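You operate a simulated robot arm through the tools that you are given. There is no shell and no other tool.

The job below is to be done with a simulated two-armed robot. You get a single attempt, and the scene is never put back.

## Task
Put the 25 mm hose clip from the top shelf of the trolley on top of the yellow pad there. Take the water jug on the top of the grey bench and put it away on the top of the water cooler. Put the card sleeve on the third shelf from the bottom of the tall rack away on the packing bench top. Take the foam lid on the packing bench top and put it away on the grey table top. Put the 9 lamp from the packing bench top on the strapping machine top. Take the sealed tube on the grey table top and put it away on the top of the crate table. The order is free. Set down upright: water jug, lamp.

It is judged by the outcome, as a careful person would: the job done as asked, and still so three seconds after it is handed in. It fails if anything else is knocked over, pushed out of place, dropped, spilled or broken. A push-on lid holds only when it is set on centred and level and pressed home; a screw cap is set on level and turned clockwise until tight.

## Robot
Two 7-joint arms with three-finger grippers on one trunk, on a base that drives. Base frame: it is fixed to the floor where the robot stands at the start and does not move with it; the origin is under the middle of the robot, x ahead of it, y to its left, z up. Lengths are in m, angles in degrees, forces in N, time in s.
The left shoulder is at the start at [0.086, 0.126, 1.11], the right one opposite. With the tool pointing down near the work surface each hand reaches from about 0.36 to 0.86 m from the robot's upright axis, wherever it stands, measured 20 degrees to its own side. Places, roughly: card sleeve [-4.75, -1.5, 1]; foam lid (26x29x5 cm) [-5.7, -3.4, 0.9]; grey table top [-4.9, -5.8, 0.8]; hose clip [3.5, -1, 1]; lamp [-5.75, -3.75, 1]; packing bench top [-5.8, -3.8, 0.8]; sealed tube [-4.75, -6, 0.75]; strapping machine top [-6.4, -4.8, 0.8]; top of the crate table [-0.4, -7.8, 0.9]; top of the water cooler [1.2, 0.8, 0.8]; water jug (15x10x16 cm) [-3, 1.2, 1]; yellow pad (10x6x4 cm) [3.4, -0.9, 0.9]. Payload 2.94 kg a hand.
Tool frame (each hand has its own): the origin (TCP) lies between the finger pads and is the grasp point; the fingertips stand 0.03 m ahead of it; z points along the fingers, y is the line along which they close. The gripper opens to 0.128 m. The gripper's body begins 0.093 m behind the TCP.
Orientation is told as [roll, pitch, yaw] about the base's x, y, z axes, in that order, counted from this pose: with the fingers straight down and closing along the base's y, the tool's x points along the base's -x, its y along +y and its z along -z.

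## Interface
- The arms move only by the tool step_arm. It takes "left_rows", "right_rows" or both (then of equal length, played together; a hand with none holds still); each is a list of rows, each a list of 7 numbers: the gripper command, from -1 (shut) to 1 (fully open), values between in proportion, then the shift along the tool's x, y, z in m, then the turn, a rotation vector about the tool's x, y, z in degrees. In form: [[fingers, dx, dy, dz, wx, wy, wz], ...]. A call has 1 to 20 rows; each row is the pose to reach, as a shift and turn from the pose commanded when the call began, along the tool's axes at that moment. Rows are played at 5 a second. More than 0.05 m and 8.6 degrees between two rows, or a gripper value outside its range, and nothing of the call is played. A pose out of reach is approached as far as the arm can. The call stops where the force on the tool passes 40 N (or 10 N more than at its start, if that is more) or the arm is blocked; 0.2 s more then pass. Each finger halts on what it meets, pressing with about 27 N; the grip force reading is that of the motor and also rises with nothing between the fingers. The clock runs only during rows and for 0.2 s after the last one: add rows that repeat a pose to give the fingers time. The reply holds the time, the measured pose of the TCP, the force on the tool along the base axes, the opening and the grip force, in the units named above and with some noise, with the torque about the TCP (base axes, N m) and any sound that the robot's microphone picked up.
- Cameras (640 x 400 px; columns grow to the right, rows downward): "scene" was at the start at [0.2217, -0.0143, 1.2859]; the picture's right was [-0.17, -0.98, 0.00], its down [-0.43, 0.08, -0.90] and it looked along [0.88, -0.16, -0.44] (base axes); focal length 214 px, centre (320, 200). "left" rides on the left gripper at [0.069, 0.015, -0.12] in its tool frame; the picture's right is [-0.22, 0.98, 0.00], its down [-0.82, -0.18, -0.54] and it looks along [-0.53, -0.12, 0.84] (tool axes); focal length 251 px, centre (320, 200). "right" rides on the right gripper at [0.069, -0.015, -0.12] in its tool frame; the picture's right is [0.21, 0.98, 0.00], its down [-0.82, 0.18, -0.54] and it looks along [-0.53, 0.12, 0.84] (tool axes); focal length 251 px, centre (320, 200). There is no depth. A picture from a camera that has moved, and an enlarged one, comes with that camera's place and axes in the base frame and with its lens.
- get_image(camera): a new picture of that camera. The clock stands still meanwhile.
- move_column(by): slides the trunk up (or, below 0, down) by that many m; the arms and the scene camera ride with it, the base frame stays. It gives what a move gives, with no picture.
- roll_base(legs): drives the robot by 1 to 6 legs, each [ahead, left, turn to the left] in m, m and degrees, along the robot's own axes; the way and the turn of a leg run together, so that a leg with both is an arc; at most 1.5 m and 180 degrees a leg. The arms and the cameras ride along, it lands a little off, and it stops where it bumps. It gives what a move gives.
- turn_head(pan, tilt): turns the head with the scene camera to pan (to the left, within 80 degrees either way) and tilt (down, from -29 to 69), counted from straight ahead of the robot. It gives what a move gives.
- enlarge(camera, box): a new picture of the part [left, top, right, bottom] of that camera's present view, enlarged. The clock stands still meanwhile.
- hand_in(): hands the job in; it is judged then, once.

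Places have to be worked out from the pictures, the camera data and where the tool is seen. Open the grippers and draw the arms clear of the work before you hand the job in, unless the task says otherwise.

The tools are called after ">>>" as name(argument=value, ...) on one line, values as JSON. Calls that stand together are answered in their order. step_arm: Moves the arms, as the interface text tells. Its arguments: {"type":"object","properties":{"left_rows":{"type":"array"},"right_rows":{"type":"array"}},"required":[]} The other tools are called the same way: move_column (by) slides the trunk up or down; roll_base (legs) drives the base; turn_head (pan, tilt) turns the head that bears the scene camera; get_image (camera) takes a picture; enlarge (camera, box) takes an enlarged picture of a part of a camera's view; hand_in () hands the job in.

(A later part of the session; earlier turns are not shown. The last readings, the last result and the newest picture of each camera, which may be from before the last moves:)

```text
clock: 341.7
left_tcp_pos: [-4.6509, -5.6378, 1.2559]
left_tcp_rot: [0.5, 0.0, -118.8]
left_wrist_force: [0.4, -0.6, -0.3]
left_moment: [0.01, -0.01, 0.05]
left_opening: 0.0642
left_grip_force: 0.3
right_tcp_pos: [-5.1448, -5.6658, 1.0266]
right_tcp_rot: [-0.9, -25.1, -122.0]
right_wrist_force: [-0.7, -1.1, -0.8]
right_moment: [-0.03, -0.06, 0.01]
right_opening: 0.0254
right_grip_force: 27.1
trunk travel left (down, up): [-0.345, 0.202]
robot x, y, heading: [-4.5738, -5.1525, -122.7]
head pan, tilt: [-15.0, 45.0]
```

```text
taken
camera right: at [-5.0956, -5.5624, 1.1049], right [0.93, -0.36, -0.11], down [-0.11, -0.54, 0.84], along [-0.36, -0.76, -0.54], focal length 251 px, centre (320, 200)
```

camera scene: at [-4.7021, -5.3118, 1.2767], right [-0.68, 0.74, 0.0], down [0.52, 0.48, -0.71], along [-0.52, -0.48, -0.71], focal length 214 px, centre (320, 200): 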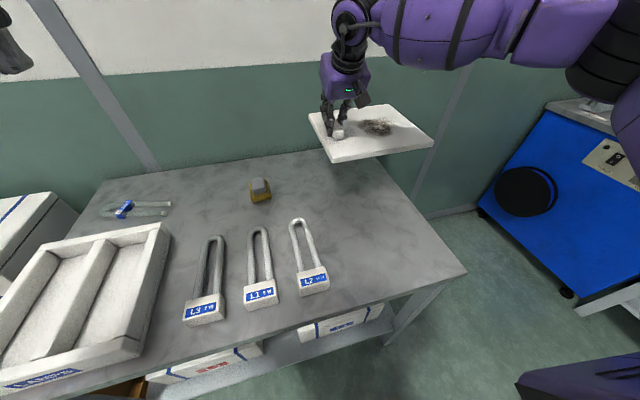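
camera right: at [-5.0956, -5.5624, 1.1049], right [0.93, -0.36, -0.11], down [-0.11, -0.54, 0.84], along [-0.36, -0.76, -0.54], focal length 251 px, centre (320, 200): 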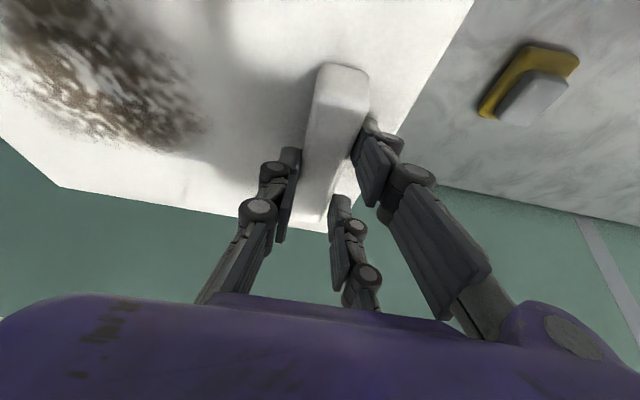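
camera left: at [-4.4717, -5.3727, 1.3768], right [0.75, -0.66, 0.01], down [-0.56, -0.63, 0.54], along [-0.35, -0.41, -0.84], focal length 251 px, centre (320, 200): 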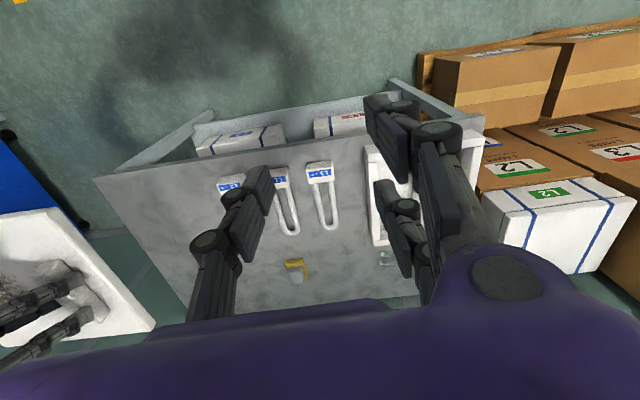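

The lid hovers over the right part; it needs ~4 cm more depth and 2.5 cm left, so I nudge the base by that amount.

>>> roll_base(legs=[[0.035, 0.025, 0]])

>>> step_arm(right_rows=[[-1, 0.0127, 0, 0.0272, 0, 0, 0], [-1, 0.0255, 0, 0.0543, 0, 0, 0], [-1, 0.0382, 0, 0.0815, 0, 0, 0], [-1, 0.0509, 0, 0.1087, 0, 0, 0], [-1, 0.0509, 0, 0.1087, 0, 0, 0]])

>>> get_image(camera="scene")

```text
clock: 342.6
left_tcp_pos: [-4.65, -5.6796, 1.2577]
left_tcp_rot: [0.6, -0.2, -118.8]
left_wrist_force: [-0.5, 0.1, -0.5]
left_moment: [0.04, -0.01, 0.04]
left_opening: 0.0641
left_grip_force: 0.1
right_tcp_pos: [-5.1443, -5.7084, 1.0258]
right_tcp_rot: [-0.9, -25.0, -122.1]
right_wrist_force: [0.4, 0.4, -1.7]
right_moment: [-0.05, -0.04, -0.03]
right_opening: 0.0254
right_grip_force: 26.6
trunk travel left (down, up): [-0.345, 0.202]
robot x, y, heading: [-4.574, -5.1985, -122.7]
head pan, tilt: [-15.0, 45.0]
```

```text
clock: 343.8
left_tcp_pos: [-4.6505, -5.6813, 1.2568]
left_tcp_rot: [0.6, -0.1, -118.7]
left_wrist_force: [0.0, 0.7, 0.7]
left_moment: [0.0, 0.0, 0.0]
left_opening: 0.0642
left_grip_force: 0.1
right_tcp_pos: [-5.1501, -5.6984, 0.917]
right_tcp_rot: [-1.0, -25.1, -122.1]
right_wrist_force: [-0.4, 0.2, -0.5]
right_moment: [-0.01, -0.08, -0.03]
right_opening: 0.0251
right_grip_force: 27.2
right hand out of reach, approached as far as the arm can: row 2, 3, 4, 5
trunk travel left (down, up): [-0.345, 0.202]
robot x, y, heading: [-4.5746, -5.1969, -122.6]
head pan, tilt: [-15.0, 45.0]
```

```text
taken
camera scene: at [-4.6998, -5.3543, 1.2767], right [-0.68, 0.74, 0.0], down [0.52, 0.48, -0.71], along [-0.52, -0.48, -0.71], focal length 214 px, centre (320, 200)
```

scene: 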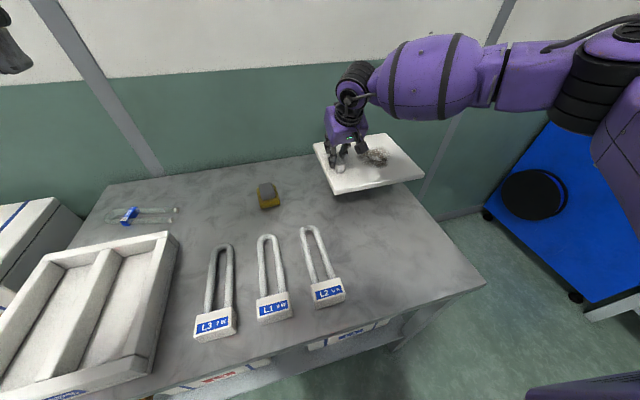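

The lid's right edge is right above the table's right edge; I strafe 3 cm left for margin, then check again.

>>> roll_base(legs=[[0.0, 0.035, 0]])

>>> get_image(camera="scene")

```text
clock: 344.8
left_tcp_pos: [-4.6202, -5.6989, 1.2575]
left_tcp_rot: [0.5, 0.1, -118.7]
left_wrist_force: [0.2, -0.2, -0.4]
left_moment: [0.01, 0.02, -0.03]
left_opening: 0.0641
left_grip_force: 0.2
right_tcp_pos: [-5.1204, -5.7181, 0.9186]
right_tcp_rot: [-0.9, -25.2, -122.1]
right_wrist_force: [0.3, 0.2, -0.7]
right_moment: [-0.01, -0.06, -0.03]
right_opening: 0.0255
right_grip_force: 26.7
trunk travel left (down, up): [-0.345, 0.202]
robot x, y, heading: [-4.5471, -5.2124, -122.4]
head pan, tilt: [-15.0, 45.0]
```

```text
taken
camera scene: at [-4.6702, -5.373, 1.2767], right [-0.68, 0.74, 0.0], down [0.52, 0.48, -0.71], along [-0.52, -0.48, -0.71], focal length 214 px, centre (320, 200)
```

scene: 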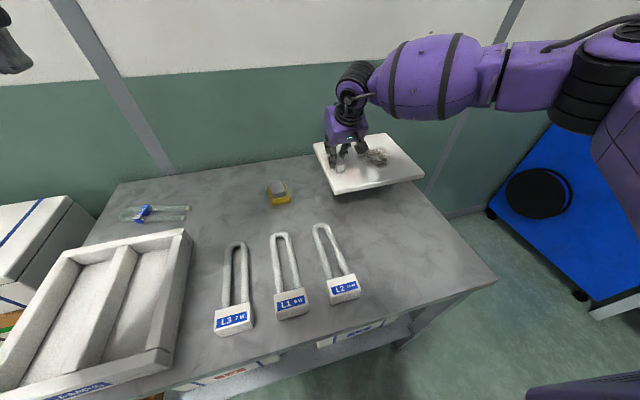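

Now well over the table. I lower the lid toward the surface.

>>> step_arm(right_rows=[[-1, 0.0106, 0, 0.0226, 0, 0, 0], [-1, 0.0212, 0, 0.0453, 0, 0, 0], [-1, 0.0276, 0, 0.0589, 0, 0, 0], [-1, 0.0276, 0, 0.0589, 0, 0, 0]])

>>> enlarge(camera="scene", box=[280, 60, 460, 240])

```text
clock: 345.8
left_tcp_pos: [-4.6203, -5.7, 1.2556]
left_tcp_rot: [0.5, 0.0, -118.8]
left_wrist_force: [-0.1, -0.7, -1.0]
left_moment: [0.04, -0.03, 0.05]
left_opening: 0.064
left_grip_force: 0.1
right_tcp_pos: [-5.1223, -5.705, 0.8621]
right_tcp_rot: [-0.9, -25.2, -122.1]
right_wrist_force: [0.2, -0.2, -0.5]
right_moment: [-0.02, -0.06, -0.02]
right_opening: 0.0254
right_grip_force: 26.7
right hand out of reach, approached as far as the arm can: row 1, 2, 3, 4
trunk travel left (down, up): [-0.345, 0.202]
robot x, y, heading: [-4.5432, -5.2153, -122.8]
head pan, tilt: [-15.0, 45.0]
```

```text
2.22 times, centred on (370, 150) of scene
camera zoom: at [-4.6703, -5.3729, 1.2767], right [-0.68, 0.74, 0.0], down [0.52, 0.48, -0.71], along [-0.52, -0.48, -0.71], focal length 477 px, centre (209, 311)
```

zoom: 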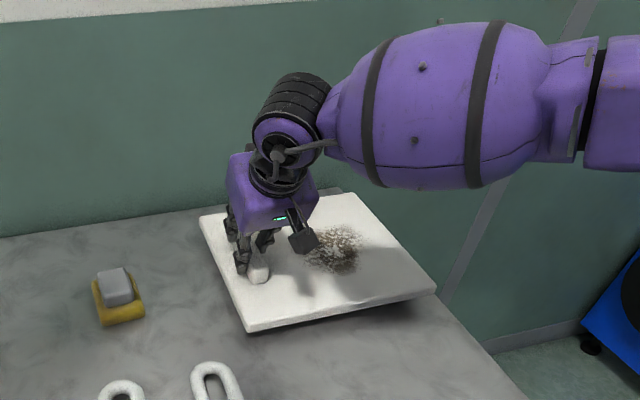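

Lid bottom about 3 cm above the table. I continue down in small steps.

>>> step_arm(right_rows=[[-1, 0.0042, 0, 0.0091, 0, 0, 0], [-1, 0.0085, 0, 0.0181, 0, 0, 0], [-1, 0.0085, 0, 0.0181, 0, 0, 0]])

```text
clock: 346.6
left_tcp_pos: [-4.6204, -5.699, 1.2577]
left_tcp_rot: [0.5, 0.1, -118.7]
left_wrist_force: [1.1, 0.6, 1.1]
left_moment: [0.0, -0.02, 0.0]
left_opening: 0.0641
left_grip_force: 0.1
right_tcp_pos: [-5.123, -5.705, 0.8638]
right_tcp_rot: [-0.9, -25.2, -122.2]
right_wrist_force: [0.0, 0.4, -0.3]
right_moment: [-0.03, -0.09, -0.03]
right_opening: 0.0256
right_grip_force: 26.9
right hand out of reach, approached as far as the arm can: row 1, 2, 3
trunk travel left (down, up): [-0.345, 0.202]
robot x, y, heading: [-4.5452, -5.2148, -122.5]
head pan, tilt: [-15.0, 45.0]
```

The arm is at its limit, so I lower with the trunk instead, 2 cm.

>>> move_column(by=-0.02)

```text
clock: 347.3
left_tcp_pos: [-4.6211, -5.6988, 1.2379]
left_tcp_rot: [0.5, -0.1, -118.9]
left_wrist_force: [0.5, 0.6, -0.4]
left_moment: [0.02, 0.04, -0.01]
left_opening: 0.0641
left_grip_force: 0.1
right_tcp_pos: [-5.1229, -5.7044, 0.8436]
right_tcp_rot: [-1.0, -25.1, -122.1]
right_wrist_force: [-0.6, 0.0, -1.1]
right_moment: [-0.05, -0.1, 0.0]
right_opening: 0.0255
right_grip_force: 26.5
trunk travel left (down, up): [-0.325, 0.222]
robot x, y, heading: [-4.5452, -5.2126, -122.4]
head pan, tilt: [-15.0, 45.0]
```

>>> move_column(by=-0.01)

>>> enlarge(camera="scene", box=[280, 60, 460, 240])

```text
clock: 347.9
left_tcp_pos: [-4.6203, -5.6985, 1.2273]
left_tcp_rot: [0.5, 0.0, -118.7]
left_wrist_force: [-0.7, -0.1, 0.0]
left_moment: [0.04, -0.05, 0.03]
left_opening: 0.064
left_grip_force: 0.0
right_tcp_pos: [-5.126, -5.7078, 0.8423]
right_tcp_rot: [-0.6, -25.9, -122.3]
right_wrist_force: [0.7, 3.7, 16.8]
right_moment: [1.03, -1.13, 0.12]
right_opening: 0.0254
right_grip_force: 27.7
trunk travel left (down, up): [-0.315, 0.232]
robot x, y, heading: [-4.5436, -5.2121, -122.5]
head pan, tilt: [-15.0, 45.0]
stopped: the force on the tool passed its limit at 42 N (the readings are from after the stop); the commanded pose is now the measured one
```

```text
2.22 times, centred on (370, 150) of scene
camera zoom: at [-4.6739, -5.3783, 1.2475], right [-0.67, 0.74, 0.0], down [0.52, 0.48, -0.71], along [-0.52, -0.48, -0.71], focal length 477 px, centre (209, 311)
```

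zoom: 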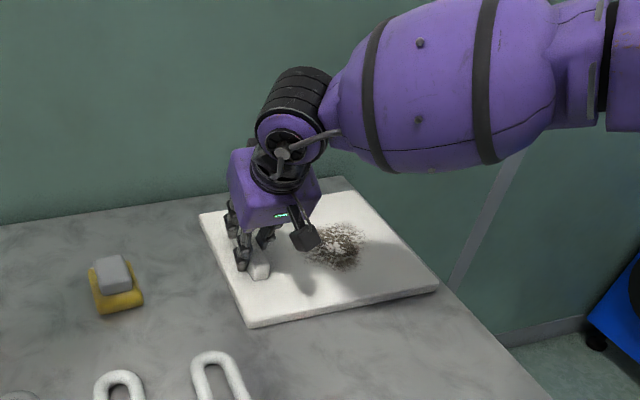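

The lid rests on the table (contact), with about 3 cm margin to the right and back edges. I relieve the pressure and open the fingers.

>>> step_arm(right_rows=[[-1, -0.0011, 0, -0.0023, 0, 0, 0], [-0.5, -0.0011, 0, -0.0023, 0, 0, 0], [-0.2, -0.0011, 0, -0.0023, 0, 0, 0], [0.0, -0.0011, 0, -0.0023, 0, 0, 0], [0.0, -0.0011, 0, -0.0023, 0, 0, 0]])

>>> step_arm(right_rows=[[0.0, -0.0064, 0, -0.0136, 0, 0, 0], [0.0, -0.017, 0, -0.0362, 0, 0, 0], [0.0, -0.0339, 0, -0.0724, 0, 0, 0], [0.0, -0.0382, 0, -0.105, 0, 0, 0], [0.0, -0.03, 0, -0.14, 0, 0, 0], [0.0, -0.03, 0, -0.14, 0, 0, 0]])

>>> get_image(camera="scene")

```text
clock: 349.1
left_tcp_pos: [-4.6205, -5.6987, 1.2266]
left_tcp_rot: [0.5, -0.1, -118.7]
left_wrist_force: [-1.0, 0.3, -0.3]
left_moment: [0.06, -0.03, -0.02]
left_opening: 0.0641
left_grip_force: 0.0
right_tcp_pos: [-5.1251, -5.7072, 0.8412]
right_tcp_rot: [-0.8, -25.8, -122.3]
right_wrist_force: [-1.3, 0.3, 0.7]
right_moment: [0.04, -0.02, 0.03]
right_opening: 0.065
right_grip_force: 0.0
trunk travel left (down, up): [-0.315, 0.232]
robot x, y, heading: [-4.5437, -5.2131, -122.7]
head pan, tilt: [-15.0, 45.0]
```

```text
clock: 350.6
left_tcp_pos: [-4.6207, -5.6999, 1.2271]
left_tcp_rot: [0.5, 0.0, -118.8]
left_wrist_force: [0.1, -0.1, -0.8]
left_moment: [0.06, 0.03, 0.0]
left_opening: 0.0638
left_grip_force: 0.0
right_tcp_pos: [-5.1067, -5.6798, 0.979]
right_tcp_rot: [-0.7, -25.7, -122.3]
right_wrist_force: [-0.8, 0.7, -1.1]
right_moment: [0.05, -0.01, -0.01]
right_opening: 0.0639
right_grip_force: 0.0
trunk travel left (down, up): [-0.315, 0.232]
robot x, y, heading: [-4.5425, -5.214, -122.4]
head pan, tilt: [-15.0, 45.0]
```

```text
taken
camera scene: at [-4.695, -5.3602, 1.2624], right [-0.41, 0.91, 0.0], down [0.52, 0.23, -0.82], along [-0.75, -0.33, -0.57], focal length 214 px, centre (320, 200)
```

scene: 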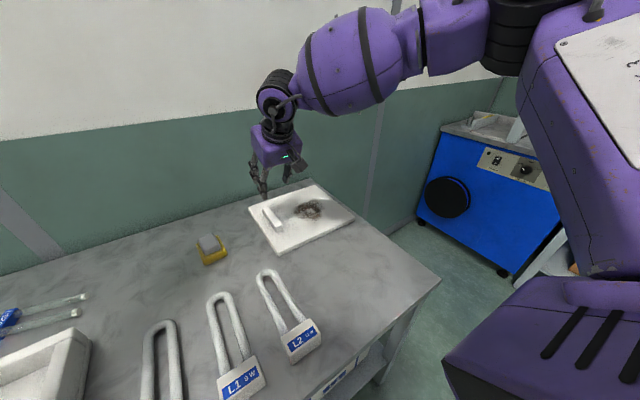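

The lid lies flat on the grey table. Next I look at the sealed tube on the left part of the table.

>>> turn_head(pan=25, tilt=45)

>>> get_image(camera="scene")

>>> get_image(camera="left")

```text
clock: 351.6
left_tcp_pos: [-4.6198, -5.6981, 1.2282]
left_tcp_rot: [0.5, 0.0, -118.6]
left_wrist_force: [0.0, 0.4, 0.9]
left_moment: [-0.04, -0.04, 0.01]
left_opening: 0.0638
left_grip_force: 0.0
right_tcp_pos: [-5.1056, -5.6799, 0.979]
right_tcp_rot: [-0.8, -25.8, -122.2]
right_wrist_force: [0.2, -1.1, 0.2]
right_moment: [0.02, -0.01, -0.02]
right_opening: 0.0641
right_grip_force: 0.1
trunk travel left (down, up): [-0.315, 0.232]
robot x, y, heading: [-4.5483, -5.2143, -122.5]
head pan, tilt: [25.0, 45.0]
```

```text
taken
camera scene: at [-4.6945, -5.3597, 1.2626], right [-0.41, 0.91, 0.0], down [0.52, 0.23, -0.82], along [-0.75, -0.34, -0.57], focal length 214 px, centre (320, 200)
```

scene: 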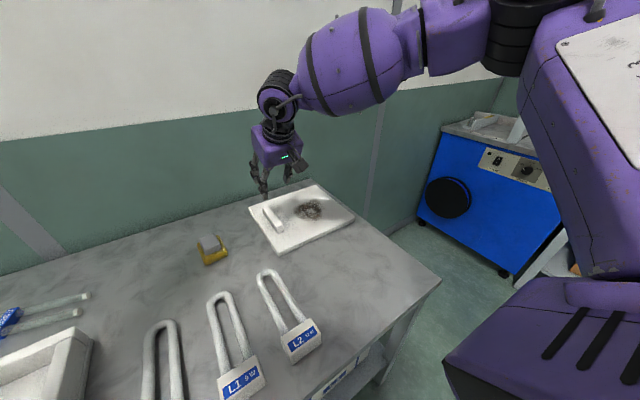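

```text
taken
camera left: at [-4.5739, -5.6439, 1.3471], right [0.75, -0.66, 0.01], down [-0.56, -0.63, 0.54], along [-0.35, -0.41, -0.84], focal length 251 px, centre (320, 200)
```

left: 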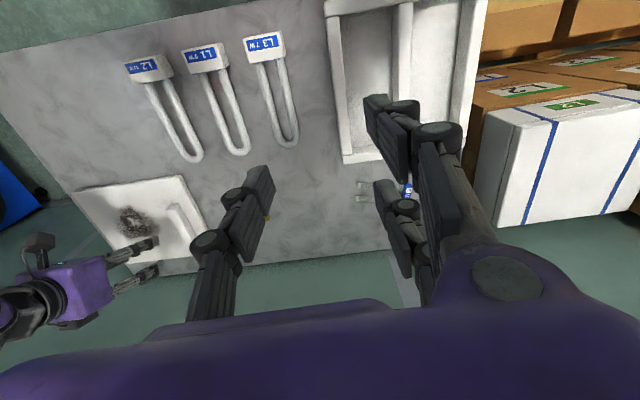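

The scene head seems jammed (picture doesn't match the pan), probably by the raised right arm. I retract the right arm to its home pose and try the head again.

>>> step_arm(right_rows=[[0.0, 0.0241, 0.0002, -0.0355, 0, 3.7, 0], [0.0, 0.0482, 0.0004, -0.0709, 0, 7.4, 0], [0.0, 0.0723, 0.0006, -0.1064, 0, 11.1, 0], [0.0, 0.0965, 0.0007, -0.1418, 0, 14.7, 0], [0.0, 0.1206, 0.0009, -0.1773, 0, 18.4, 0], [0.0, 0.1447, 0.0011, -0.2127, 0, 22.1, 0], [0.0, 0.1688, 0.0013, -0.2482, 0, 25.8, 0], [0.0, 0.1688, 0.0013, -0.2482, 0, 25.8, 0]])

>>> turn_head(pan=20, tilt=40)

>>> get_image(camera="scene")

```text
clock: 353.4
left_tcp_pos: [-4.6214, -5.6976, 1.2269]
left_tcp_rot: [0.4, 0.0, -118.7]
left_wrist_force: [-0.6, -0.3, -0.3]
left_moment: [0.0, 0.05, -0.02]
left_opening: 0.0639
left_grip_force: 0.0
right_tcp_pos: [-4.9627, -5.4626, 1.1298]
right_tcp_rot: [-0.8, 0.3, -122.6]
right_wrist_force: [0.6, -0.9, 0.0]
right_moment: [0.08, 0.01, -0.02]
right_opening: 0.0638
right_grip_force: 0.1
trunk travel left (down, up): [-0.315, 0.232]
robot x, y, heading: [-4.5447, -5.2163, -122.4]
head pan, tilt: [25.0, 45.0]
```

```text
clock: 354.1
left_tcp_pos: [-4.6198, -5.6992, 1.2262]
left_tcp_rot: [0.5, -0.1, -118.7]
left_wrist_force: [0.0, -0.8, 0.6]
left_moment: [0.0, 0.0, 0.01]
left_opening: 0.0638
left_grip_force: 0.0
right_tcp_pos: [-4.9628, -5.4625, 1.1295]
right_tcp_rot: [-0.8, 0.1, -122.6]
right_wrist_force: [0.4, 0.1, -0.2]
right_moment: [0.01, -0.01, 0.03]
right_opening: 0.0642
right_grip_force: 0.1
trunk travel left (down, up): [-0.315, 0.232]
robot x, y, heading: [-4.5459, -5.2128, -122.5]
head pan, tilt: [20.0, 40.0]
```

```text
taken
camera scene: at [-4.6325, -5.4066, 1.2548], right [-0.98, 0.22, 0.0], down [0.14, 0.63, -0.77], along [-0.17, -0.75, -0.64], focal length 214 px, centre (320, 200)
```

scene: 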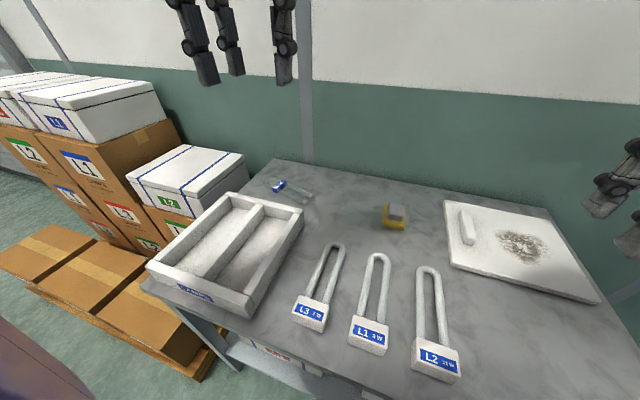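

The head works again and the lid lies well on the table. I zoom in on the tube behind the tray.

>>> enlarge(camera="scene", box=[250, 160, 350, 220])

>>> enlarge(camera="left", box=[330, 150, 450, 240])

```text
6.40 times, centred on (300, 190) of scene
camera zoom: at [-4.6325, -5.4066, 1.2548], right [-0.98, 0.22, 0.0], down [0.14, 0.63, -0.77], along [-0.17, -0.75, -0.64], focal length 1373 px, centre (448, 264)
```

zoom: 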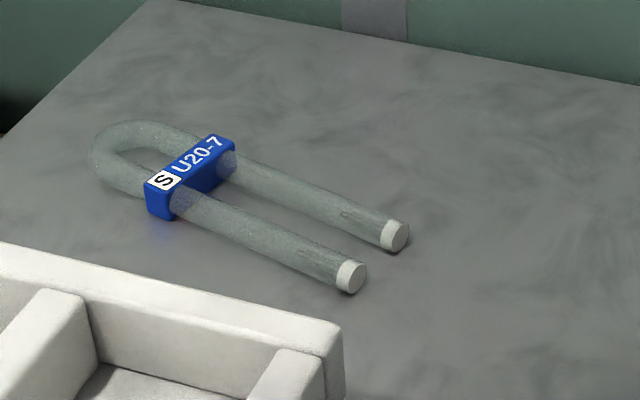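

```text
4.44 times, centred on (390, 195) of left
camera zoom: at [-4.5738, -5.6438, 1.3471], right [0.75, -0.66, 0.01], down [-0.56, -0.63, 0.54], along [-0.35, -0.41, -0.84], focal length 1118 px, centre (9, 222)
```

zoom: 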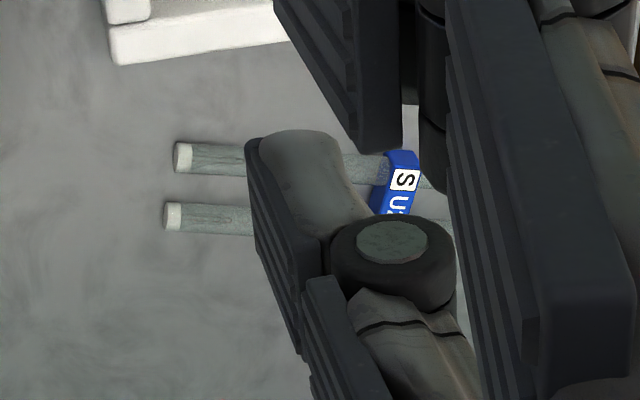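

The sealed tube (U20-7, blue clip marked S) lies behind the tray. I do the lamp first: back off, turn to the packing bench and drive up to it again.

>>> roll_base(legs=[[-0.35, 0, 0], [0, 0, -91.5], [0.7, -0.22, 0]])

>>> move_column(by=0.05)

>>> turn_head(pan=-5, tilt=30)

>>> get_image(camera="scene")

```text
clock: 363.9
left_tcp_pos: [-5.2909, -4.2405, 1.2263]
left_tcp_rot: [0.5, -0.1, 149.0]
left_wrist_force: [-0.1, 0.3, -0.2]
left_moment: [0.01, -0.01, 0.02]
left_opening: 0.0642
left_grip_force: 0.1
right_tcp_pos: [-5.0417, -3.9088, 1.1304]
right_tcp_rot: [-0.7, 0.1, 145.0]
right_wrist_force: [-0.8, 0.5, 0.5]
right_moment: [0.0, 0.0, 0.0]
right_opening: 0.064
right_grip_force: 0.0
trunk travel left (down, up): [-0.315, 0.232]
robot x, y, heading: [-4.808, -4.3384, 145.4]
head pan, tilt: [20.0, 40.0]
```

```text
clock: 364.8
left_tcp_pos: [-5.2918, -4.2404, 1.276]
left_tcp_rot: [0.6, 0.0, 149.0]
left_wrist_force: [0.5, -0.5, -0.7]
left_moment: [0.02, 0.01, -0.01]
left_opening: 0.0639
left_grip_force: 0.0
right_tcp_pos: [-5.043, -3.9075, 1.1801]
right_tcp_rot: [-0.7, 0.2, 145.2]
right_wrist_force: [-0.4, -0.1, -0.2]
right_moment: [0.02, 0.02, 0.03]
right_opening: 0.0641
right_grip_force: 0.0
trunk travel left (down, up): [-0.365, 0.182]
robot x, y, heading: [-4.8118, -4.3384, 145.3]
head pan, tilt: [20.0, 40.0]
```

```text
clock: 365.7
left_tcp_pos: [-5.2915, -4.2406, 1.2774]
left_tcp_rot: [0.5, -0.1, 149.0]
left_wrist_force: [-0.1, 0.3, -1.6]
left_moment: [-0.04, 0.01, -0.02]
left_opening: 0.064
left_grip_force: 0.1
right_tcp_pos: [-5.0421, -3.9084, 1.1802]
right_tcp_rot: [-0.7, 0.1, 145.1]
right_wrist_force: [-0.7, 0.7, 1.0]
right_moment: [0.01, 0.01, -0.01]
right_opening: 0.064
right_grip_force: 0.0
trunk travel left (down, up): [-0.365, 0.182]
robot x, y, heading: [-4.8103, -4.3348, 145.1]
head pan, tilt: [-5.0, 30.0]
```

```text
taken
camera scene: at [-4.9766, -4.2075, 1.3191], right [0.64, 0.77, 0.0], down [0.38, -0.32, -0.87], along [-0.67, 0.55, -0.5], focal length 214 px, centre (320, 200)
```

scene: 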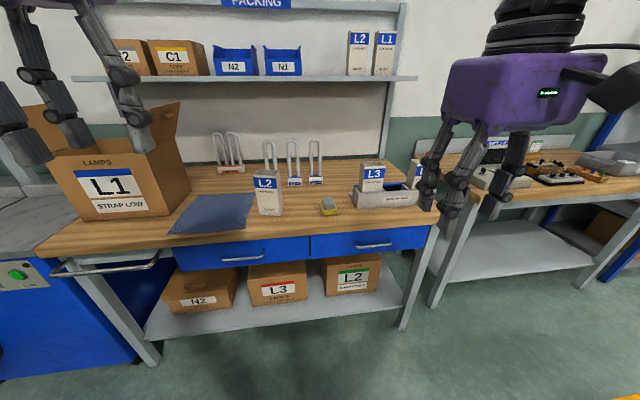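

I reorient the right hand in free space to a 45° forward tilt, square to the lamp's base (yaw ≈143), before driving up.

>>> step_arm(right_rows=[[0.4, -0.021, 0.0222, 0.02, 0.13, -7.5, 0.31], [0.4, -0.042, 0.0443, 0.04, 0.26, -15, 0.63], [0.4, -0.063, 0.0665, 0.06, 0.39, -22.5, 0.94], [0.4, -0.084, 0.0887, 0.08, 0.52, -30, 1.26], [0.4, -0.105, 0.1108, 0.1, 0.65, -37.5, 1.57], [0.4, -0.126, 0.133, 0.12, 0.78, -45, 1.89], [0.4, -0.126, 0.133, 0.12, 0.78, -45, 1.89]])

>>> roll_base(legs=[[0.35, 0.0, 0]])

>>> turn_head(pan=0, tilt=35)

>>> get_image(camera="scene")

>>> get_image(camera="right")

```text
clock: 367.3
left_tcp_pos: [-5.2909, -4.2411, 1.2776]
left_tcp_rot: [0.5, -0.1, 149.0]
left_wrist_force: [1.5, 0.2, -0.2]
left_moment: [0.0, 0.03, -0.01]
left_opening: 0.0642
left_grip_force: 0.1
right_tcp_pos: [-5.2197, -3.9455, 1.0598]
right_tcp_rot: [-0.7, -45.2, 143.7]
right_wrist_force: [0.4, 0.6, 0.4]
right_moment: [0.0, 0.0, 0.04]
right_opening: 0.0896
right_grip_force: 0.1
trunk travel left (down, up): [-0.365, 0.182]
robot x, y, heading: [-4.8112, -4.3354, 145.4]
head pan, tilt: [-5.0, 30.0]
```

```text
clock: 369.5
left_tcp_pos: [-5.5764, -4.0412, 1.2761]
left_tcp_rot: [0.5, -0.1, 148.8]
left_wrist_force: [0.0, -0.1, 0.3]
left_moment: [0.02, 0.01, -0.01]
left_opening: 0.0641
left_grip_force: 0.1
right_tcp_pos: [-5.5056, -3.746, 1.0585]
right_tcp_rot: [-0.9, -45.0, 143.6]
right_wrist_force: [0.4, 0.4, 0.2]
right_moment: [0.03, 0.05, 0.01]
right_opening: 0.0895
right_grip_force: 0.1
trunk travel left (down, up): [-0.365, 0.182]
robot x, y, heading: [-5.0933, -4.1385, 145.3]
head pan, tilt: [-5.0, 30.0]
```

```text
clock: 370.2
left_tcp_pos: [-5.5768, -4.0407, 1.2763]
left_tcp_rot: [0.5, -0.1, 148.9]
left_wrist_force: [-0.2, -0.5, -0.4]
left_moment: [0.03, -0.03, 0.0]
left_opening: 0.0641
left_grip_force: 0.0
right_tcp_pos: [-5.5055, -3.7451, 1.0574]
right_tcp_rot: [-0.9, -44.9, 143.7]
right_wrist_force: [-0.4, 0.3, 0.4]
right_moment: [0.02, -0.01, 0.01]
right_opening: 0.0895
right_grip_force: 0.0
trunk travel left (down, up): [-0.365, 0.182]
robot x, y, heading: [-5.0966, -4.137, 145.3]
head pan, tilt: [0.0, 35.0]
```

```text
taken
camera scene: at [-5.2651, -4.0156, 1.3113], right [0.57, 0.82, 0.0], down [0.47, -0.33, -0.82], along [-0.67, 0.47, -0.57], focal length 214 px, centre (320, 200)
```

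scene: 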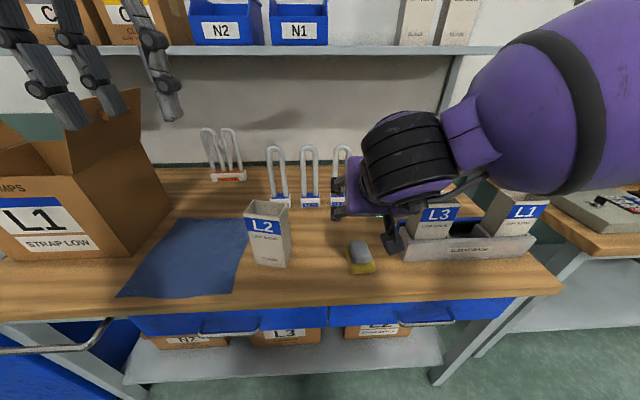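

```text
taken
camera right: at [-5.3888, -3.8128, 1.0943], right [-0.46, -0.87, -0.16], down [-0.27, -0.03, 0.96], along [-0.84, 0.49, -0.22], focal length 251 px, centre (320, 200)
```

right: 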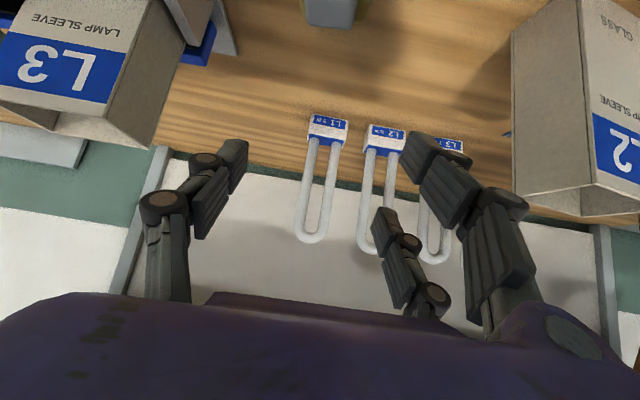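

From this standoff the arm will be nearly straight when it reaches the lamp, keeping the forearm between the two sleeves. I extend to a pre-grasp point 12 cm in front of the lamp base.

>>> step_arm(right_rows=[[0.4, -0.0168, 0.0037, 0.0406, 0, 0, 0], [0.4, -0.0336, 0.0074, 0.0812, 0, 0, 0], [0.4, -0.0505, 0.0112, 0.1218, 0, 0, 0], [0.4, -0.0673, 0.0149, 0.1624, 0, 0, 0], [0.4, -0.0841, 0.0186, 0.203, 0, 0, 0], [0.4, -0.0841, 0.0186, 0.203, 0, 0, 0]])

>>> get_image(camera="scene")

>>> get_image(camera="right")

```text
clock: 371.6
left_tcp_pos: [-5.5769, -4.042, 1.2772]
left_tcp_rot: [0.5, -0.1, 148.9]
left_wrist_force: [0.2, 0.7, -0.1]
left_moment: [0.0, -0.01, -0.02]
left_opening: 0.0642
left_grip_force: 0.1
right_tcp_pos: [-5.6079, -3.6138, 1.031]
right_tcp_rot: [-0.9, -45.0, 143.8]
right_wrist_force: [-1.1, -0.4, 0.3]
right_moment: [0.01, 0.0, 0.03]
right_opening: 0.0896
right_grip_force: 0.0
right hand out of reach, approached as far as the arm can: row 2, 3, 4, 5, 6
trunk travel left (down, up): [-0.365, 0.182]
robot x, y, heading: [-5.0962, -4.1379, 144.9]
head pan, tilt: [0.0, 35.0]
```

```text
taken
camera scene: at [-5.2648, -4.0163, 1.3114], right [0.57, 0.82, 0.0], down [0.47, -0.33, -0.82], along [-0.67, 0.47, -0.57], focal length 214 px, centre (320, 200)
```

scene: 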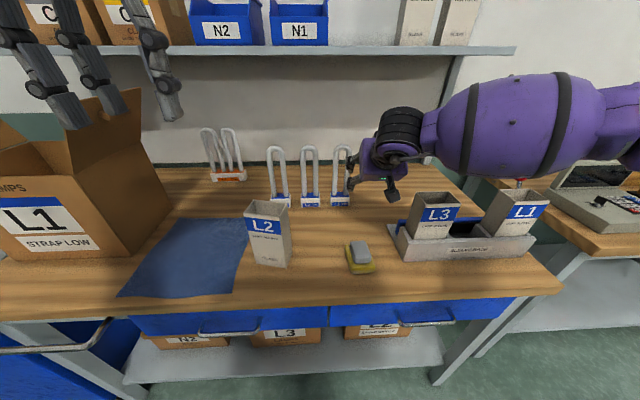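

```text
taken
camera right: at [-5.49, -3.6827, 1.0663], right [-0.46, -0.87, -0.16], down [-0.27, -0.03, 0.96], along [-0.84, 0.49, -0.22], focal length 251 px, centre (320, 200)
```

right: 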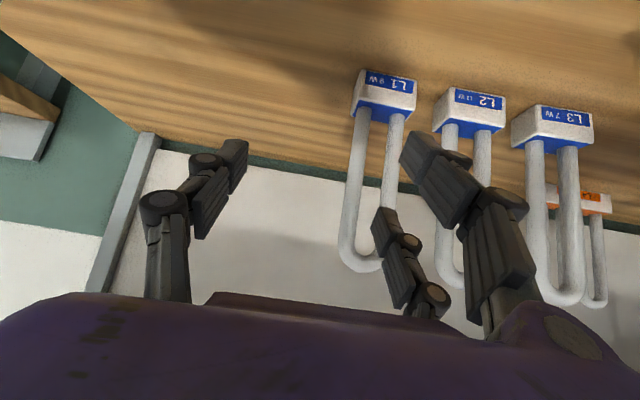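

The right arm's elbow flares out over the rack here and limits the reach. I'll stand further left so the arm comes in between the sleeves. First I withdraw the right hand up and to the right, and pull the left hand back.

>>> step_arm(right_rows=[[0.4, -0.02, -0.005, -0.025, 0, 0, 0], [0.4, 0.0, -0.03, -0.06, 0, 0, 0], [0.4, 0.02, -0.06, -0.09, 0, 0, 0], [0.4, 0.04, -0.09, -0.12, 0, 0, 0], [0.4, 0.06, -0.12, -0.15, 0, 0, 0], [0.4, 0.08, -0.15, -0.18, 0, 0, 0], [0.4, 0.0958, -0.18, -0.2084, 0, 0, 0], [0.4, 0.0958, -0.1956, -0.2084, 0, 0, 0]], left_rows=[[0.0, 0.015, 0, 0, 0, 0, 0], [0.0, 0.03, 0, 0, 0, 0, 0], [0.0, 0.045, 0, 0, 0, 0, 0], [0.0, 0.06, 0, 0, 0, 0, 0], [0.0, 0.08, 0, 0, 0, 0, 0], [0.0, 0.1, 0, 0, 0, 0, 0], [0.0, 0.12, 0, 0, 0, 0, 0], [0.0, 0.12, 0, 0, 0, 0, 0]])

>>> get_image(camera="scene")

```text
clock: 373.4
left_tcp_pos: [-5.4739, -4.1021, 1.2783]
left_tcp_rot: [0.5, 0.0, 148.9]
left_wrist_force: [-1.0, -0.2, -0.1]
left_moment: [-0.04, -0.02, 0.0]
left_opening: 0.0638
left_grip_force: 0.0
right_tcp_pos: [-5.3179, -3.5877, 1.1103]
right_tcp_rot: [-1.0, -45.0, 143.8]
right_wrist_force: [-0.2, 0.7, 0.5]
right_moment: [-0.02, 0.01, 0.02]
right_opening: 0.0893
right_grip_force: 0.0
trunk travel left (down, up): [-0.365, 0.182]
robot x, y, heading: [-5.096, -4.1337, 145.2]
head pan, tilt: [0.0, 35.0]
```

```text
taken
camera scene: at [-5.2653, -4.0155, 1.3113], right [0.57, 0.82, 0.0], down [0.47, -0.33, -0.82], along [-0.67, 0.47, -0.57], focal length 214 px, centre (320, 200)
```

scene: 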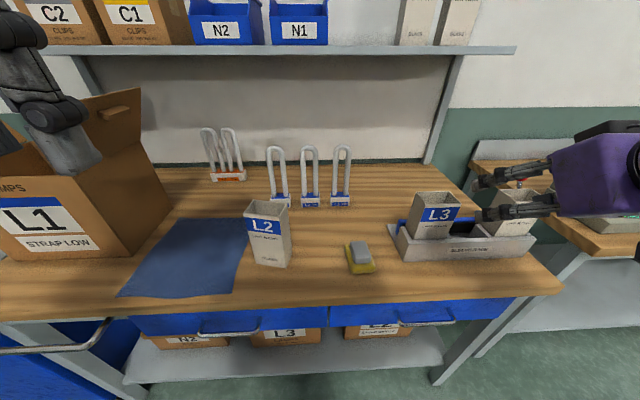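

Now I strafe left 0.24 m and move ahead 0.14 m.

>>> roll_base(legs=[[0, 0.24, 0], [0.14, 0, 0]])

>>> get_image(camera="scene")

>>> get_image(camera="right")

```text
clock: 377.0
left_tcp_pos: [-5.7239, -4.2198, 1.2777]
left_tcp_rot: [0.6, -0.1, 148.7]
left_wrist_force: [-0.5, -0.2, 0.8]
left_moment: [-0.01, 0.0, 0.03]
left_opening: 0.064
left_grip_force: 0.0
right_tcp_pos: [-5.5663, -3.7045, 1.1106]
right_tcp_rot: [-0.9, -45.0, 143.6]
right_wrist_force: [0.1, -0.5, 0.5]
right_moment: [0.02, 0.04, 0.01]
right_opening: 0.0897
right_grip_force: 0.1
trunk travel left (down, up): [-0.365, 0.182]
robot x, y, heading: [-5.3468, -4.2552, 144.9]
head pan, tilt: [0.0, 35.0]
```

```text
taken
camera scene: at [-5.5147, -4.1331, 1.3114], right [0.57, 0.82, 0.0], down [0.47, -0.33, -0.82], along [-0.67, 0.47, -0.57], focal length 214 px, centre (320, 200)
```

scene: 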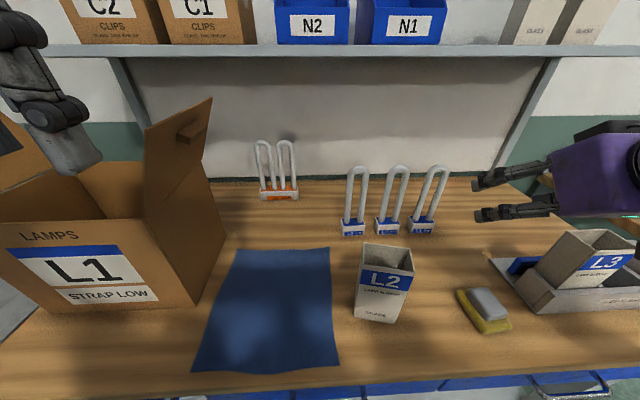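

```text
taken
camera right: at [-5.4502, -3.7731, 1.1462], right [-0.47, -0.87, -0.16], down [-0.27, -0.03, 0.96], along [-0.84, 0.49, -0.22], focal length 251 px, centre (320, 200)
```

right: 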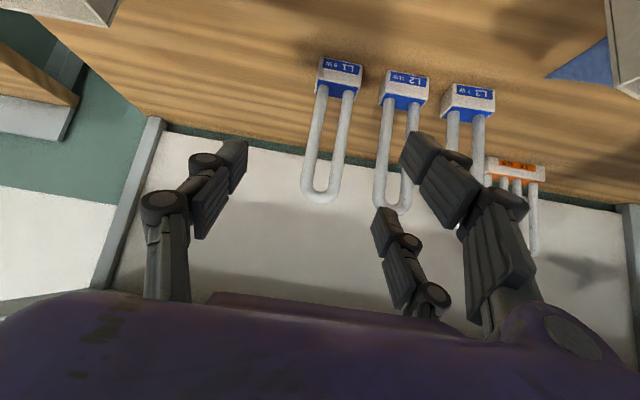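

The lamp projects exactly where computed. I advance to the pre-grasp point in front of its base and check the arm's clearance.

>>> step_arm(right_rows=[[0.4, 0.001, 0.0031, 0.0378, 0, 0, 0], [0.4, 0.0021, 0.0061, 0.0757, 0, 0, 0], [0.4, 0.0031, 0.0092, 0.1135, 0, 0, 0], [0.4, 0.0042, 0.0122, 0.1514, 0, 0, 0], [0.4, 0.0052, 0.0153, 0.1892, 0, 0, 0], [0.4, 0.0052, 0.0153, 0.1892, 0, 0, 0]])

>>> get_image(camera="scene")

>>> get_image(camera="right")

```text
clock: 378.4
left_tcp_pos: [-5.7223, -4.2196, 1.278]
left_tcp_rot: [0.4, -0.1, 148.8]
left_wrist_force: [0.2, 0.6, 1.2]
left_moment: [0.02, -0.01, 0.01]
left_opening: 0.0642
left_grip_force: 0.1
right_tcp_pos: [-5.6796, -3.6383, 0.9733]
right_tcp_rot: [-1.0, -45.0, 143.7]
right_wrist_force: [0.1, -0.3, 0.0]
right_moment: [-0.02, 0.01, 0.03]
right_opening: 0.0895
right_grip_force: 0.0
trunk travel left (down, up): [-0.365, 0.182]
robot x, y, heading: [-5.3465, -4.2551, 145.1]
head pan, tilt: [0.0, 35.0]
```

```text
taken
camera scene: at [-5.5144, -4.1341, 1.3116], right [0.57, 0.82, 0.0], down [0.47, -0.33, -0.82], along [-0.67, 0.47, -0.57], focal length 214 px, centre (320, 200)
```

scene: 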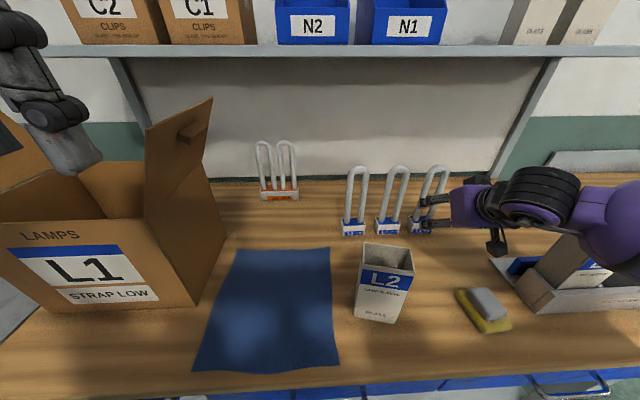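

```text
taken
camera right: at [-5.5624, -3.7063, 1.0093], right [-0.47, -0.87, -0.16], down [-0.27, -0.03, 0.96], along [-0.84, 0.49, -0.22], focal length 251 px, centre (320, 200)
```

right: 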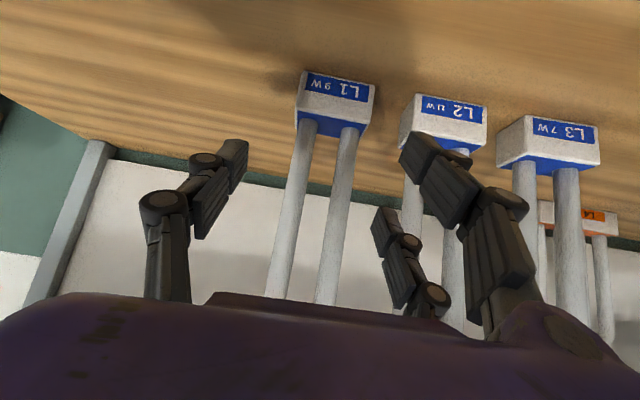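

I zoom in on the forearm near the L3 sleeve to judge clearance.

>>> enlarge(camera="scene", box=[420, 140, 640, 330])

>>> turn_head(pan=-35, tilt=35)

>>> get_image(camera="scene")

```text
2.11 times, centred on (530, 235) of scene
camera zoom: at [-5.5144, -4.1341, 1.3116], right [0.57, 0.82, 0.0], down [0.47, -0.33, -0.82], along [-0.67, 0.47, -0.57], focal length 452 px, centre (-122, 126)
```

zoom: 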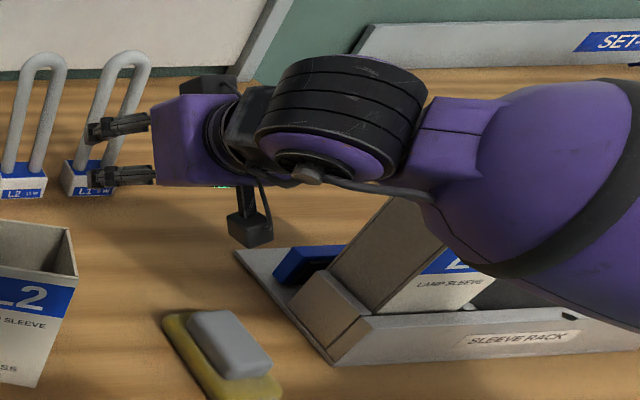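

```text
clock: 379.4
left_tcp_pos: [-5.7235, -4.22, 1.2777]
left_tcp_rot: [0.5, -0.1, 148.8]
left_wrist_force: [0.0, -0.2, 0.4]
left_moment: [0.03, -0.01, 0.02]
left_opening: 0.0639
left_grip_force: 0.1
right_tcp_pos: [-5.679, -3.6369, 0.9727]
right_tcp_rot: [-0.9, -45.0, 143.6]
right_wrist_force: [0.8, 0.6, -0.5]
right_moment: [0.02, -0.01, -0.01]
right_opening: 0.0894
right_grip_force: 0.1
trunk travel left (down, up): [-0.365, 0.182]
robot x, y, heading: [-5.3434, -4.2512, 145.2]
head pan, tilt: [-35.0, 35.0]
```

```text
taken
camera scene: at [-5.4729, -4.1009, 1.3114], right [0.94, 0.34, 0.0], down [0.2, -0.54, -0.82], along [-0.28, 0.77, -0.57], focal length 214 px, centre (320, 200)
```

scene: 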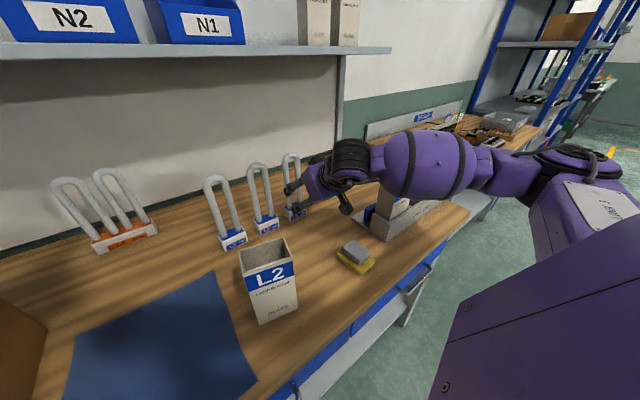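

The forearm's bulge is too close above the L3 sleeve for lowering further. I withdraw, raise the trunk 0.15 m so the elbow sits higher, and try again.

>>> step_arm(right_rows=[[0.4, -0.001, -0.0031, -0.0378, 0, 0, 0], [0.4, -0.0021, -0.0061, -0.0757, 0, 0, 0], [0.4, -0.0031, -0.0092, -0.1135, 0, 0, 0], [0.4, -0.0042, -0.0122, -0.1514, 0, 0, 0], [0.4, -0.0052, -0.0153, -0.1892, 0, 0, 0]])

>>> move_column(by=0.15)

>>> get_image(camera="scene")

```text
clock: 380.6
left_tcp_pos: [-5.7233, -4.2208, 1.2779]
left_tcp_rot: [0.5, -0.1, 148.8]
left_wrist_force: [0.0, -0.8, 0.4]
left_moment: [0.06, 0.03, -0.01]
left_opening: 0.064
left_grip_force: 0.0
right_tcp_pos: [-5.5671, -3.7062, 1.1121]
right_tcp_rot: [-0.9, -45.1, 143.6]
right_wrist_force: [0.3, -0.4, -0.3]
right_moment: [-0.01, 0.01, -0.02]
right_opening: 0.0893
right_grip_force: 0.1
trunk travel left (down, up): [-0.365, 0.182]
robot x, y, heading: [-5.3434, -4.2538, 144.8]
head pan, tilt: [-35.0, 35.0]
```

```text
clock: 382.4
left_tcp_pos: [-5.7248, -4.2187, 1.4267]
left_tcp_rot: [0.5, 0.0, 148.8]
left_wrist_force: [-0.8, 0.6, -0.6]
left_moment: [-0.01, -0.03, 0.02]
left_opening: 0.064
left_grip_force: 0.1
right_tcp_pos: [-5.5656, -3.7038, 1.2588]
right_tcp_rot: [-1.0, -44.8, 143.6]
right_wrist_force: [-0.5, 0.4, -0.4]
right_moment: [0.01, 0.01, 0.0]
right_opening: 0.0894
right_grip_force: 0.0
trunk travel left (down, up): [-0.515, 0.032]
robot x, y, heading: [-5.3449, -4.2571, 145.1]
head pan, tilt: [-35.0, 35.0]
```

```text
taken
camera scene: at [-5.4089, -4.1456, 1.4799], right [0.94, 0.34, 0.0], down [0.2, -0.54, -0.82], along [-0.28, 0.77, -0.57], focal length 214 px, centre (320, 200)
```

scene: 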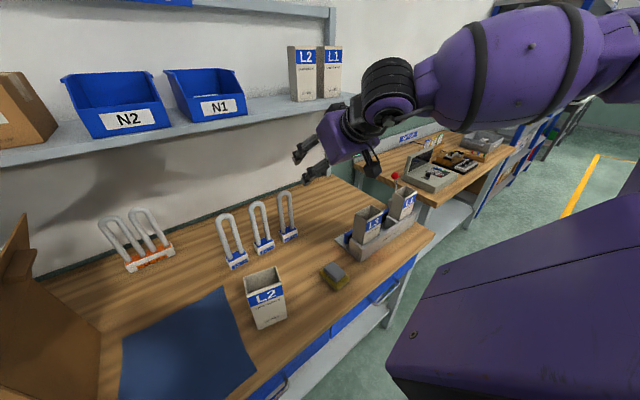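

I extend again toward the pre-grasp, pausing halfway at z≈1.1 to check reach and elbow height.

>>> step_arm(right_rows=[[0.4, 0.0137, 0.002, 0.0368, 0, 0, 0], [0.4, 0.0274, 0.0041, 0.0736, 0, 0, 0], [0.4, 0.0411, 0.0061, 0.1103, 0, 0, 0], [0.4, 0.0548, 0.0081, 0.1471, 0, 0, 0], [0.4, 0.0609, 0.0091, 0.1634, 0, 0, 0], [0.4, 0.0609, 0.0091, 0.1634, 0, 0, 0]])

>>> get_image(camera="scene")

```text
clock: 383.8
left_tcp_pos: [-5.7236, -4.2204, 1.4285]
left_tcp_rot: [0.5, -0.1, 148.7]
left_wrist_force: [0.1, 0.4, -0.5]
left_moment: [0.04, 0.02, -0.02]
left_opening: 0.0641
left_grip_force: 0.0
right_tcp_pos: [-5.6291, -3.6672, 1.102]
right_tcp_rot: [-1.0, -45.0, 143.6]
right_wrist_force: [-0.5, -0.3, 0.4]
right_moment: [0.01, 0.01, 0.01]
right_opening: 0.0897
right_grip_force: 0.1
trunk travel left (down, up): [-0.515, 0.032]
robot x, y, heading: [-5.3517, -4.2562, 145.2]
head pan, tilt: [-35.0, 35.0]
```

```text
taken
camera scene: at [-5.4079, -4.1466, 1.4802], right [0.94, 0.34, 0.0], down [0.2, -0.54, -0.82], along [-0.28, 0.77, -0.57], focal length 214 px, centre (320, 200)
```

scene: 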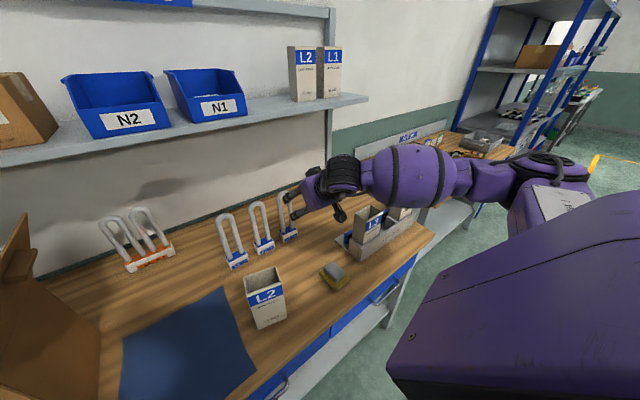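

Raising doesn't lift the forearm enough for a base grasp. I'll instead take the lamp from above by its upright tubes, where the arm stays well above the sleeves: I retract, lower the trunk, and shift the base.

>>> step_arm(right_rows=[[0.4, -0.0058, -0.0005, -0.0366, 0, 3.3, 0], [0.4, -0.0117, -0.001, -0.0731, 0, 6.7, 0], [0.4, -0.0175, -0.0015, -0.1097, 0, 10, 0], [0.4, -0.0233, -0.002, -0.1462, 0, 13.3, 0], [0.4, -0.0292, -0.0025, -0.1828, 0, 16.7, 0], [0.4, -0.035, -0.003, -0.2193, 0, 20, 0], [0.4, -0.035, -0.003, -0.2193, 0, 20, 0]])

>>> move_column(by=-0.16)

>>> roll_base(legs=[[0, -0.1, 0], [0.05, 0, 0]])

>>> get_image(camera="right")

>>> get_image(camera="scene")

```text
clock: 385.4
left_tcp_pos: [-5.7242, -4.2191, 1.4275]
left_tcp_rot: [0.6, 0.0, 148.8]
left_wrist_force: [0.7, 0.5, 0.0]
left_moment: [-0.02, 0.02, 0.0]
left_opening: 0.0642
left_grip_force: 0.1
right_tcp_pos: [-5.5243, -3.7437, 1.2815]
right_tcp_rot: [-0.6, -24.9, 143.3]
right_wrist_force: [-0.2, 0.3, -0.1]
right_moment: [-0.01, -0.04, -0.02]
right_opening: 0.0896
right_grip_force: 0.0
trunk travel left (down, up): [-0.515, 0.032]
robot x, y, heading: [-5.347, -4.2525, 145.1]
head pan, tilt: [-35.0, 35.0]
```

```text
clock: 387.2
left_tcp_pos: [-5.7234, -4.219, 1.2676]
left_tcp_rot: [0.5, -0.1, 148.8]
left_wrist_force: [-1.3, 0.1, -0.2]
left_moment: [0.03, -0.01, -0.01]
left_opening: 0.0639
left_grip_force: 0.2
right_tcp_pos: [-5.5244, -3.7438, 1.1201]
right_tcp_rot: [-0.9, -25.0, 143.2]
right_wrist_force: [0.7, -0.5, 0.3]
right_moment: [-0.01, 0.02, -0.02]
right_opening: 0.0898
right_grip_force: 0.0
trunk travel left (down, up): [-0.355, 0.192]
robot x, y, heading: [-5.3464, -4.2539, 145.0]
head pan, tilt: [-35.0, 35.0]
```

```text
clock: 389.3
left_tcp_pos: [-5.7055, -4.1093, 1.2678]
left_tcp_rot: [0.6, -0.2, 148.7]
left_wrist_force: [0.9, -0.4, -0.5]
left_moment: [-0.03, -0.01, 0.01]
left_opening: 0.0639
left_grip_force: 0.1
right_tcp_pos: [-5.5057, -3.6338, 1.1216]
right_tcp_rot: [-0.7, -25.0, 143.2]
right_wrist_force: [0.2, -0.2, 0.3]
right_moment: [0.02, 0.01, -0.02]
right_opening: 0.0899
right_grip_force: 0.1
trunk travel left (down, up): [-0.355, 0.192]
robot x, y, heading: [-5.3285, -4.1467, 144.7]
head pan, tilt: [-35.0, 35.0]
```

```text
taken
camera right: at [-5.4064, -3.691, 1.201], right [-0.43, -0.9, -0.1], down [-0.53, 0.16, 0.84], along [-0.73, 0.42, -0.54], focal length 251 px, centre (320, 200)
```

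right: 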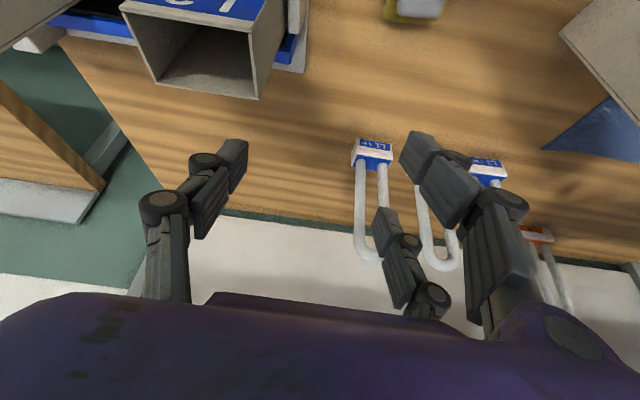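

```text
taken
camera scene: at [-5.4567, -3.9893, 1.3016], right [0.94, 0.34, 0.0], down [0.2, -0.54, -0.82], along [-0.28, 0.77, -0.57], focal length 214 px, centre (320, 200)
```

scene: 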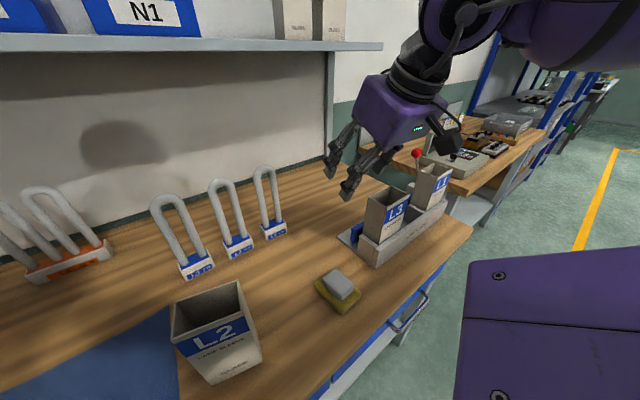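

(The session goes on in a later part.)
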